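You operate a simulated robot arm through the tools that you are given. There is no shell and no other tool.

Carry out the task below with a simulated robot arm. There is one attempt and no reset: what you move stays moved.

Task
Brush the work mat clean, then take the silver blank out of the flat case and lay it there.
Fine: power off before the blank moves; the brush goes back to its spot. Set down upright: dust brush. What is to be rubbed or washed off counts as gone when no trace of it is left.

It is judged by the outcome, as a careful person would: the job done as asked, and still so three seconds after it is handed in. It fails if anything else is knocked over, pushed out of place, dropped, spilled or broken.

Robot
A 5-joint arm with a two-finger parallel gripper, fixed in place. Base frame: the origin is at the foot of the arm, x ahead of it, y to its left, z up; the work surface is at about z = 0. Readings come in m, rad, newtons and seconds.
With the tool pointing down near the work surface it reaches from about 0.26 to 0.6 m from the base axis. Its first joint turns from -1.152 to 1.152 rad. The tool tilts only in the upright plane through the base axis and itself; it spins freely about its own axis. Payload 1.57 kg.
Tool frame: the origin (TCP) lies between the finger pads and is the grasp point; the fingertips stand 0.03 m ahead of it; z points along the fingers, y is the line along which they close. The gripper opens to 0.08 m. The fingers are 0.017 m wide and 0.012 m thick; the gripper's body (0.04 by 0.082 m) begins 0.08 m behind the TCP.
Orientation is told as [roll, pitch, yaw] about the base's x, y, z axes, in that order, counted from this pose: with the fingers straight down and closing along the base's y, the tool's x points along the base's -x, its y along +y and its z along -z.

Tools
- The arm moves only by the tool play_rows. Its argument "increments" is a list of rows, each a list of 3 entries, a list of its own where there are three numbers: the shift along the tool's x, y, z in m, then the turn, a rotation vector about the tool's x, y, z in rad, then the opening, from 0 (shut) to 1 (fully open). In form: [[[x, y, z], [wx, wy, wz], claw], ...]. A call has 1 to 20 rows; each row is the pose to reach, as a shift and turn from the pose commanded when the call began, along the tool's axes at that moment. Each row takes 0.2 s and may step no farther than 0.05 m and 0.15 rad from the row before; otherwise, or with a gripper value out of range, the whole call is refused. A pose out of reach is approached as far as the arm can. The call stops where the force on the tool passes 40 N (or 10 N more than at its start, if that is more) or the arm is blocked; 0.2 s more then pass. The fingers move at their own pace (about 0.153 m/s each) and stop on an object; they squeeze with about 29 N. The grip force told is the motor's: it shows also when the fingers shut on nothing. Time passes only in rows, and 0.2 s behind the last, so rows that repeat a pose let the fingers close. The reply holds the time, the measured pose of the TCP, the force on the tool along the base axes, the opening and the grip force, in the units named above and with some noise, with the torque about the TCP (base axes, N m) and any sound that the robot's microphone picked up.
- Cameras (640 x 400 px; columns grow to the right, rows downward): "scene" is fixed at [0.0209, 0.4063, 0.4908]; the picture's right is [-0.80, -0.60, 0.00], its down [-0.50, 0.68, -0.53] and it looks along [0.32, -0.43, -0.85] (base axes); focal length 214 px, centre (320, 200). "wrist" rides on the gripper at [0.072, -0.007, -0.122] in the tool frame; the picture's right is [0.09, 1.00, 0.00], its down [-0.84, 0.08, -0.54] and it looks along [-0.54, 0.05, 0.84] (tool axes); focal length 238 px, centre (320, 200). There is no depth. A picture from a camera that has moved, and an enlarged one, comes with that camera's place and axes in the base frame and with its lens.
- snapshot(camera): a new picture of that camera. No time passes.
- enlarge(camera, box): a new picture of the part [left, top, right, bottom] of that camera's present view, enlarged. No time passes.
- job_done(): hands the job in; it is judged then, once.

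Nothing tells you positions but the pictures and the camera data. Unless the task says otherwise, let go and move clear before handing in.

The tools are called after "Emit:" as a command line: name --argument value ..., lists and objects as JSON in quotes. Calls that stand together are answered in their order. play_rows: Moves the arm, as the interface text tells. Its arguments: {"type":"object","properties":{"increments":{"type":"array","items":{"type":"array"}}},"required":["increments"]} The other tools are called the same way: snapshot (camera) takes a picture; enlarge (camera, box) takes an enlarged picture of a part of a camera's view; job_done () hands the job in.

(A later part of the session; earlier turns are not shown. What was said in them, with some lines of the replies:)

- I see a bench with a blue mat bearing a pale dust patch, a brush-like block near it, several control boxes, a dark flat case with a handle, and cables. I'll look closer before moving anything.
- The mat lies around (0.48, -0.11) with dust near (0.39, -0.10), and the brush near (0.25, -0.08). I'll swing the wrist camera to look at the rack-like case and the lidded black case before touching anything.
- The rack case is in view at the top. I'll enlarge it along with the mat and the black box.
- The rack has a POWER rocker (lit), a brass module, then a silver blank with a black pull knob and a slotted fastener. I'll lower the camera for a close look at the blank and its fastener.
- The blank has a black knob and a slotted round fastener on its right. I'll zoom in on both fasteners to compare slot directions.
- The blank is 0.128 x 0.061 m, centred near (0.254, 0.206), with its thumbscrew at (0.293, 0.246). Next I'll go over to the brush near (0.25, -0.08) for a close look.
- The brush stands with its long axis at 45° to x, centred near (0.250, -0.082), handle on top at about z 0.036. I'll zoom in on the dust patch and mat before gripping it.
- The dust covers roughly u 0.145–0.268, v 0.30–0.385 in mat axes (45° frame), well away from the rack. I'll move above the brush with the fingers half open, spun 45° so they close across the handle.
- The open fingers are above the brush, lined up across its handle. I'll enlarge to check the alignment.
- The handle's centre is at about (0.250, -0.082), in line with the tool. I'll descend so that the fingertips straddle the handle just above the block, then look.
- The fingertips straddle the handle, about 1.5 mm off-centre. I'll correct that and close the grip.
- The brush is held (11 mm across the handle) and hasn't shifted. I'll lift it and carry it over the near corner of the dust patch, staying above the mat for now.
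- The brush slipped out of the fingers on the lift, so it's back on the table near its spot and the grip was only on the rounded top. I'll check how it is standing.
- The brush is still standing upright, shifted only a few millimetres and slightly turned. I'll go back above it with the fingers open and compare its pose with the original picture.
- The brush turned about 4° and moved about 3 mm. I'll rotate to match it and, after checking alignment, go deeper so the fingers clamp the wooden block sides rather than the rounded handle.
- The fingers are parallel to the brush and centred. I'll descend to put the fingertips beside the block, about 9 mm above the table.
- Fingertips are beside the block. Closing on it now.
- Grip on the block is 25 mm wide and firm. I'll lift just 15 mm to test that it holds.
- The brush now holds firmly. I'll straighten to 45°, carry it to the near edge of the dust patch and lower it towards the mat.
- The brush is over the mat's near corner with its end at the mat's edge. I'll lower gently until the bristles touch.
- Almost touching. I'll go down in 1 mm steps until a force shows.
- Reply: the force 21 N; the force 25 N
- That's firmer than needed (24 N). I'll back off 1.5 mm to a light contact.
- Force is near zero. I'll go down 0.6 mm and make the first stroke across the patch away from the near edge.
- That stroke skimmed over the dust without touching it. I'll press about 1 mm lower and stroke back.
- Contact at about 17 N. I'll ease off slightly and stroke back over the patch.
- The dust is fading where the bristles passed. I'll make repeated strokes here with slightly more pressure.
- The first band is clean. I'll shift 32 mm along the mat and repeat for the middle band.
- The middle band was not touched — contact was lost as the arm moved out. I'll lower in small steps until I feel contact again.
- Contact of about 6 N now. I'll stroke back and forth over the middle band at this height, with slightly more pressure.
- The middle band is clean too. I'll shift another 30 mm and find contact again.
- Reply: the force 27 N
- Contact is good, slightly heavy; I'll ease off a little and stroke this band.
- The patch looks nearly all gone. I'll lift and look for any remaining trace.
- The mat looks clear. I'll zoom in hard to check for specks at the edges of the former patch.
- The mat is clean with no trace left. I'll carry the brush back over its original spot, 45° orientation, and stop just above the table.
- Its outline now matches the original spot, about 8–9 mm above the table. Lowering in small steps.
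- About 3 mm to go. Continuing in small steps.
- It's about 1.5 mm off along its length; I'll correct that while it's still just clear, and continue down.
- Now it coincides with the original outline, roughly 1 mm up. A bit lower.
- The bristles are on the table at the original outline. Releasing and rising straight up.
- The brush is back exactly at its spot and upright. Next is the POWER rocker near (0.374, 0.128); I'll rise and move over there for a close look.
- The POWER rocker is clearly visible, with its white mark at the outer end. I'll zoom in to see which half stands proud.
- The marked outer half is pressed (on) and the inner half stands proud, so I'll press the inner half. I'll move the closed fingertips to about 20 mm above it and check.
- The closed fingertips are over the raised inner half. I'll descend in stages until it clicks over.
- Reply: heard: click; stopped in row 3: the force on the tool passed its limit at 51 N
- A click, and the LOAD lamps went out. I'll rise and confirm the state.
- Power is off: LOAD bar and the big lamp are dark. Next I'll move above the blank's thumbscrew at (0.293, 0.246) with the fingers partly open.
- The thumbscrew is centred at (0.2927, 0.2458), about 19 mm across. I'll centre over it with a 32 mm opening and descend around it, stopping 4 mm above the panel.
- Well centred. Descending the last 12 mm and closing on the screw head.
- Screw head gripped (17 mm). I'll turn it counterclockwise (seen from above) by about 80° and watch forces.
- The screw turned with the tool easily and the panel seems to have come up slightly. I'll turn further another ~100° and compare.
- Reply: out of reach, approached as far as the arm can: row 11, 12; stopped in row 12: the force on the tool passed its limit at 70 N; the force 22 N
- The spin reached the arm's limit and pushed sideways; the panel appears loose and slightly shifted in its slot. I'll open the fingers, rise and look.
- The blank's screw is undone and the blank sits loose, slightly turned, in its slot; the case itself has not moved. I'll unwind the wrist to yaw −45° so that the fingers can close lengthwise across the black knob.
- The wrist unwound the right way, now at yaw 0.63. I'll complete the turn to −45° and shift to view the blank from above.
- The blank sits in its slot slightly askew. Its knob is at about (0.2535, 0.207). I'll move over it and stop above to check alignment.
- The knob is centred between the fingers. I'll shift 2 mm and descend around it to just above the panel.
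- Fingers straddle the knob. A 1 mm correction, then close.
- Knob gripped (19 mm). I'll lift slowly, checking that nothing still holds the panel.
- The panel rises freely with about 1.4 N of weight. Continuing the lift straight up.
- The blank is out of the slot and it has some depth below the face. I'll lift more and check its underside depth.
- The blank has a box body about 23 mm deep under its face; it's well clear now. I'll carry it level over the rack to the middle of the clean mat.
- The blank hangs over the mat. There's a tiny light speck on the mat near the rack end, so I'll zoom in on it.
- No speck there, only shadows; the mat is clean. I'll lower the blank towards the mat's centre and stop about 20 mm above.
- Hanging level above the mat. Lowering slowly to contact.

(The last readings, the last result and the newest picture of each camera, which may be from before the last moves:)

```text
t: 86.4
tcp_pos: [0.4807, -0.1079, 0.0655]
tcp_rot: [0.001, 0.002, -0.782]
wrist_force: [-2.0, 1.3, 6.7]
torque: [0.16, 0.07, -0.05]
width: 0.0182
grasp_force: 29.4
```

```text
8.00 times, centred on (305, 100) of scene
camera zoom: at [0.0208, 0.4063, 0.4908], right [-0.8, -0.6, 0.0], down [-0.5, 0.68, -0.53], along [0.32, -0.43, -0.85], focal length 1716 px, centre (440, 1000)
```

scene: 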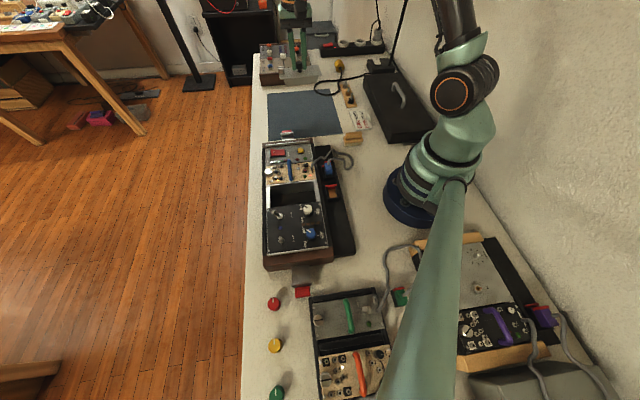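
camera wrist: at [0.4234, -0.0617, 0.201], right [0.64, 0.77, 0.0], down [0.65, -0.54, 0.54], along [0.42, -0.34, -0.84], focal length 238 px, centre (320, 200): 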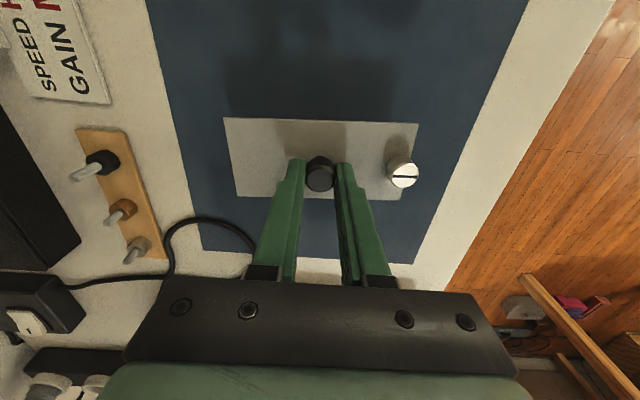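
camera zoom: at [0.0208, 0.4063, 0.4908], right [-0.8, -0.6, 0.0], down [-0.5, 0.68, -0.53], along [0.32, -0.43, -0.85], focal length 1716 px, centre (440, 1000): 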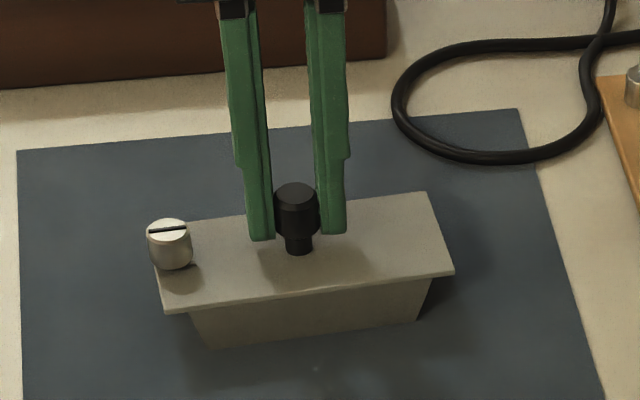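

Contact (about 7 N) — the blank is standing on the mat. I'll release and rise straight up.

Emit:
play_rows --increments '[[[0, 0, -0.0004], [0, 0, 0], 0], [[0, 0, -0.0004], [0, 0, 0], 0.3], [[0, 0, -0.0004], [0, 0, 0], 0.5], [[0, 0, -0.0004], [0, 0, 0], 0.5], [[0, 0, -0.02], [0, 0, 0], 0.5], [[0, 0, -0.05], [0, 0, 0], 0.5], [[0, 0, -0.09], [0, 0, 0], 0.5], [[0, 0, -0.12], [0, 0, 0], 0.5]]'

Emit:
snapshot --camera "scene"

Emit:
enlarge --camera "scene" --box '[240, 60, 368, 140]'

Emit:
snapshot --camera "wrist"

```text
t: 88.2
tcp_pos: [0.4804, -0.1082, 0.1872]
tcp_rot: [-0.002, 0.0, -0.781]
wrist_force: [-1.1, 0.5, -0.5]
torque: [-0.01, 0.04, -0.01]
width: 0.04
grasp_force: 0.0
```

```text
taken
```

scene: 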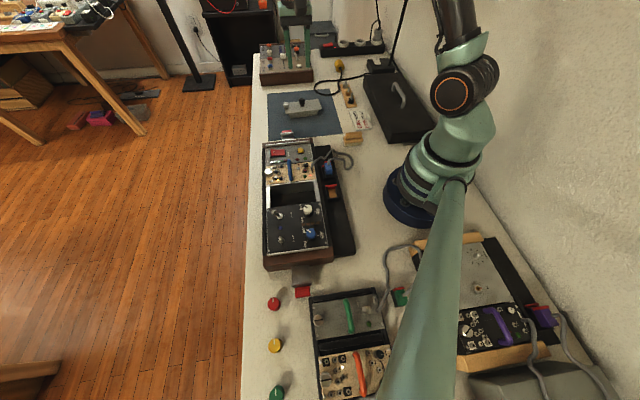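

```text
5.00 times, centred on (304, 100) of scene
camera zoom: at [0.0209, 0.4063, 0.4908], right [-0.8, -0.6, 0.0], down [-0.5, 0.68, -0.53], along [0.32, -0.43, -0.85], focal length 1072 px, centre (400, 700)
```

zoom: 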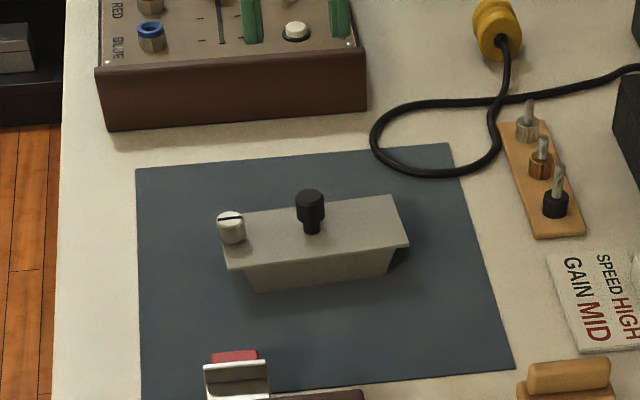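

```text
taken
camera wrist: at [0.4237, -0.0629, 0.3067], right [0.64, 0.77, 0.0], down [0.65, -0.54, 0.54], along [0.42, -0.34, -0.84], focal length 238 px, centre (320, 200)
```

wrist: 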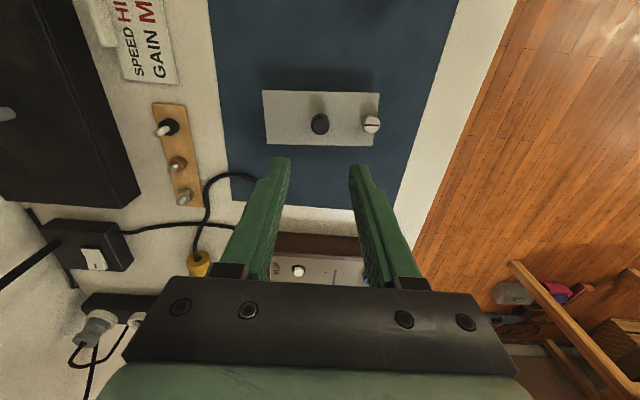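

The blank rests level on the clean mat and is released. I'll move the arm up and back clear and make a last check on everything.

Emit:
play_rows --increments '[[[0.02, 0.01, -0.04], [0, 0, -0.1], 0.5], [[0.04, 0.02, -0.08], [0, 0, -0.2], 0.5], [[0.07, 0.04, -0.12], [0, 0, -0.3], 0.5], [[0.1, 0.06, -0.15], [0, 0, -0.4], 0.5], [[0.13, 0.08, -0.17], [0, 0, -0.5], 0.5], [[0.13, 0.08, -0.17], [0, 0, -0.6], 0.5]]'

Emit:
snapshot --camera "scene"

Emit:
snapshot --camera "wrist"

Emit:
enlarge --camera "scene" --box '[245, 80, 373, 160]'

Emit:
enlarge --camera "scene" --box '[245, 135, 373, 215]'

```text
refused: row 3 steps farther than a row can; nothing moved
```

```text
taken
```

scene: 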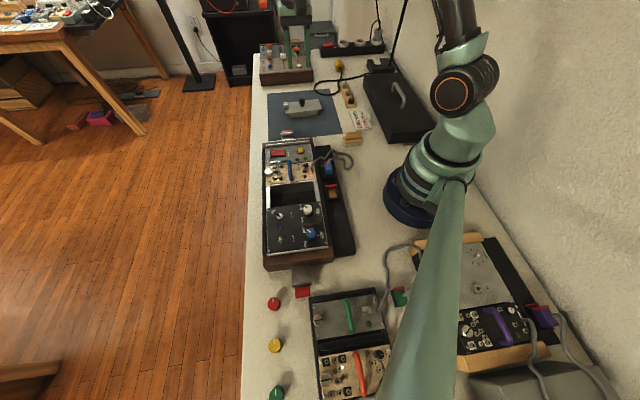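

```text
taken
camera wrist: at [0.4237, -0.0629, 0.3067], right [0.64, 0.77, 0.0], down [0.65, -0.54, 0.54], along [0.42, -0.34, -0.84], focal length 238 px, centre (320, 200)
```

wrist: 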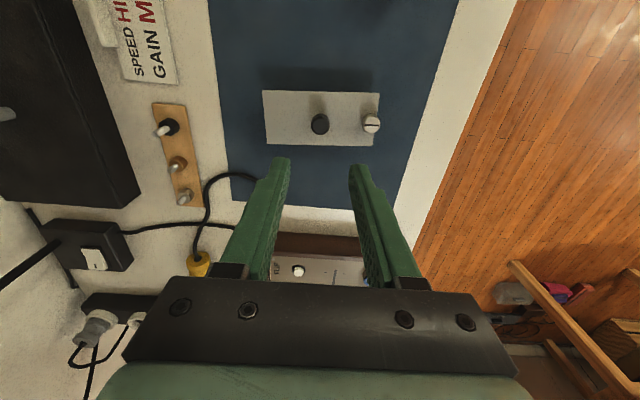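

```text
5.00 times, centred on (309, 120) of scene
camera zoom: at [0.0209, 0.4063, 0.4908], right [-0.8, -0.6, 0.0], down [-0.5, 0.68, -0.53], along [0.32, -0.43, -0.85], focal length 1072 px, centre (375, 600)
```

zoom: 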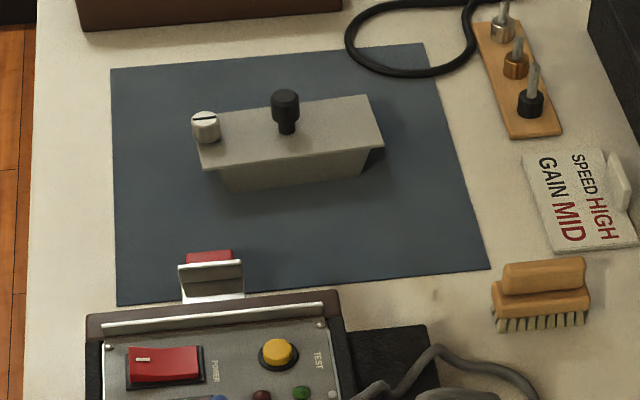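

```text
5.00 times, centred on (309, 175) of scene
camera zoom: at [0.0209, 0.4063, 0.4908], right [-0.8, -0.6, 0.0], down [-0.5, 0.68, -0.53], along [0.32, -0.43, -0.85], focal length 1072 px, centre (375, 325)
```

zoom: 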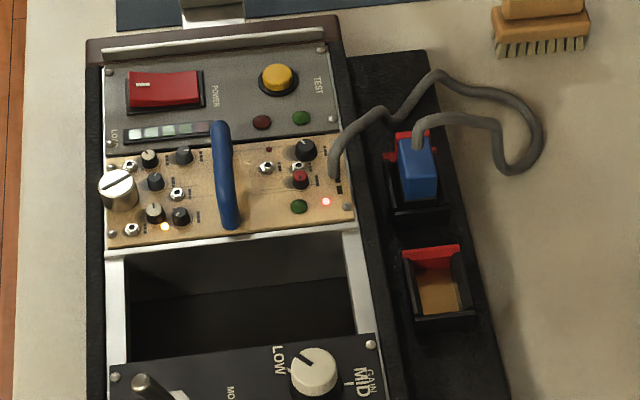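

All looks right: mat clean, blank on it, brush back, power off. I notice a faint mark on the table between mat and brush, so I'll check it, and move the arm clear in smaller steps.

Emit:
enlarge --camera "scene" --box '[312, 125, 352, 150]'

Emit:
play_rows --increments '[[[0.01, 0.005, -0.04], [0, 0, -0.1], 0.5], [[0.02, 0.01, -0.08], [0, 0, -0.2], 0.5], [[0.04, 0.02, -0.11], [0, 0, -0.3], 0.5], [[0.06, 0.03, -0.14], [0, 0, -0.4], 0.5], [[0.09, 0.04, -0.16], [0, 0, -0.5], 0.5], [[0.12, 0.05, -0.17], [0, 0, -0.6], 0.5]]'

Emit:
snapshot --camera "wrist"

Emit:
enlarge --camera "scene" --box '[312, 125, 352, 150]'

```text
16.00 times, centred on (332, 138) of scene
camera zoom: at [0.0209, 0.4063, 0.4908], right [-0.8, -0.6, 0.0], down [-0.5, 0.68, -0.53], along [0.32, -0.43, -0.85], focal length 3432 px, centre (128, 1200)
```

zoom: 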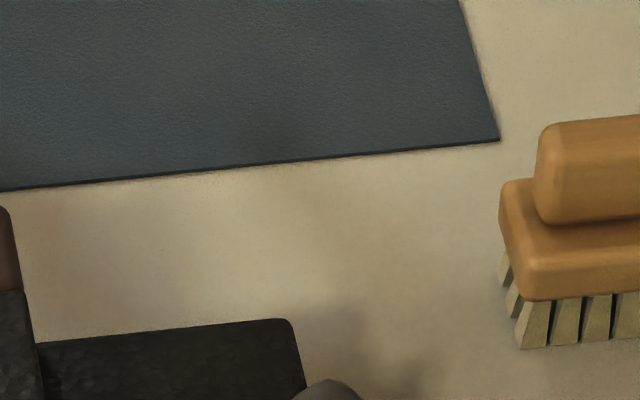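

```text
t: 89.6
tcp_pos: [0.4312, 0.0134, 0.3539]
tcp_rot: [0.0, 0.003, -0.179]
wrist_force: [0.1, -0.4, 0.6]
torque: [0.01, -0.01, -0.02]
width: 0.04
grasp_force: 0.1
```

```text
taken
camera wrist: at [0.3589, 0.0187, 0.4742], right [0.09, 1.0, 0.0], down [0.84, -0.07, 0.54], along [0.54, -0.05, -0.84], focal length 238 px, centre (320, 200)
```

wrist: 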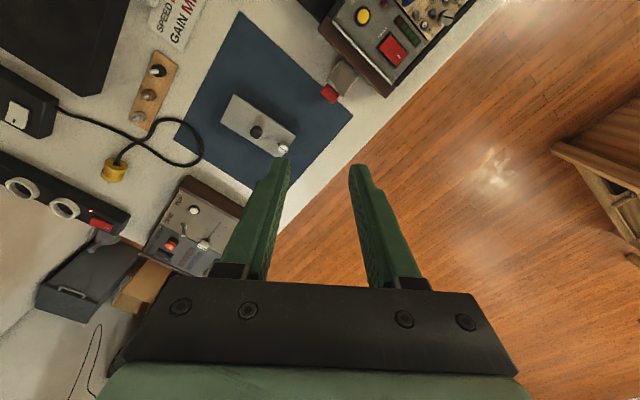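

```text
16.00 times, centred on (332, 138) of scene
camera zoom: at [0.0209, 0.4063, 0.4908], right [-0.8, -0.6, 0.0], down [-0.5, 0.68, -0.53], along [0.32, -0.43, -0.85], focal length 3432 px, centre (128, 1200)
```

zoom: 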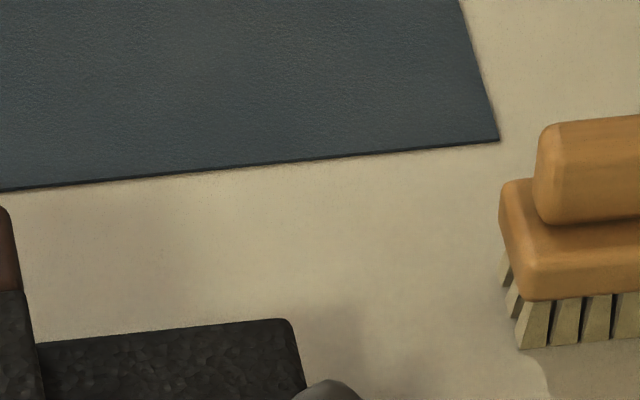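

The mark was only a shadow artefact. One last close look at the mat from the wrist camera before handing in.

Emit:
enlarge --camera "wrist" --box '[160, 0, 360, 125]'

Emit:
enlarge --camera "wrist" --box '[160, 90, 360, 215]'

Emit:
enlarge --camera "scene" --box '[255, 80, 351, 140]'

```text
3.20 times, centred on (260, 62) of wrist
camera zoom: at [0.3589, 0.0187, 0.4742], right [0.09, 1.0, 0.0], down [0.84, -0.07, 0.54], along [0.54, -0.05, -0.84], focal length 763 px, centre (512, 640)
```

zoom: 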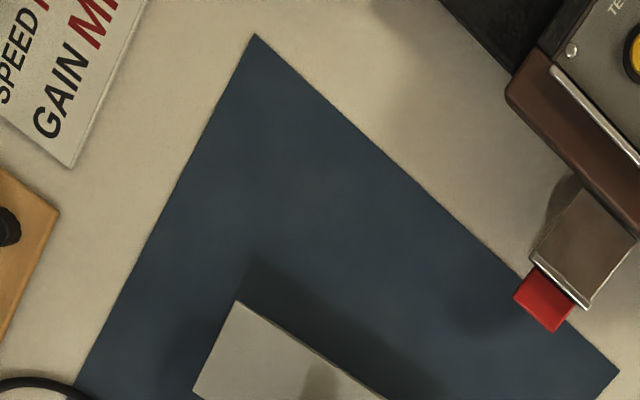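

```text
3.20 times, centred on (260, 152) of wrist
camera zoom: at [0.3589, 0.0187, 0.4742], right [0.09, 1.0, 0.0], down [0.84, -0.07, 0.54], along [0.54, -0.05, -0.84], focal length 763 px, centre (512, 352)
```

zoom: 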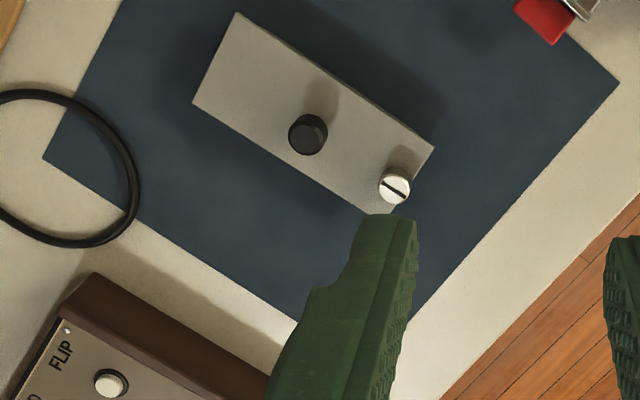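

```text
6.67 times, centred on (303, 110) of scene
camera zoom: at [0.0209, 0.4063, 0.4908], right [-0.8, -0.6, 0.0], down [-0.5, 0.68, -0.53], along [0.32, -0.43, -0.85], focal length 1430 px, centre (433, 800)
```

zoom: 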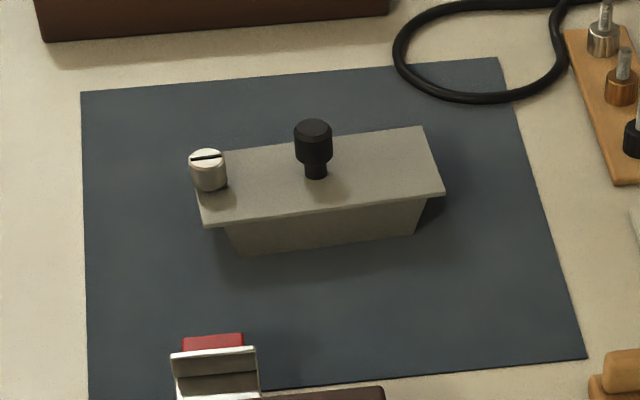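

The mat shows no dust, the blank lies level on it, the brush stands upright on its spot, the power is off and the arm is clear. I'm handing in.

Emit:
job_done

```text
The job is handed in.
```

The job is handed in. The mat is brushed clean, and the silver blank lies on it with its face up. The result of the check hasn't come back.

- **Mat:** I found no trace of the dust in close-ups from either camera.
- **Power:** I switched the flat case off before the blank moved. There was a click, and the load bar and the large green lamp went out. Two small lamps on the brass module stayed lit.
- **Blank:** I undid its thumbscrew and lifted it out by the black knob. The rest of the case has not moved.
- **Brush:** It stands upright on its original spot. My first grip was too shallow and the brush slipped out as I lifted it. It stayed upright and shifted about 3 mm. I gripped it lower the second time and put it back where it started.

The arm twice hit its force limit: 51 N when pressing the power switch, and 70 N when its wrist reached the end of its turn on the thumbscrew. The second time it pushed the loosened blank slightly askew in its slot. I saw no damage either time.
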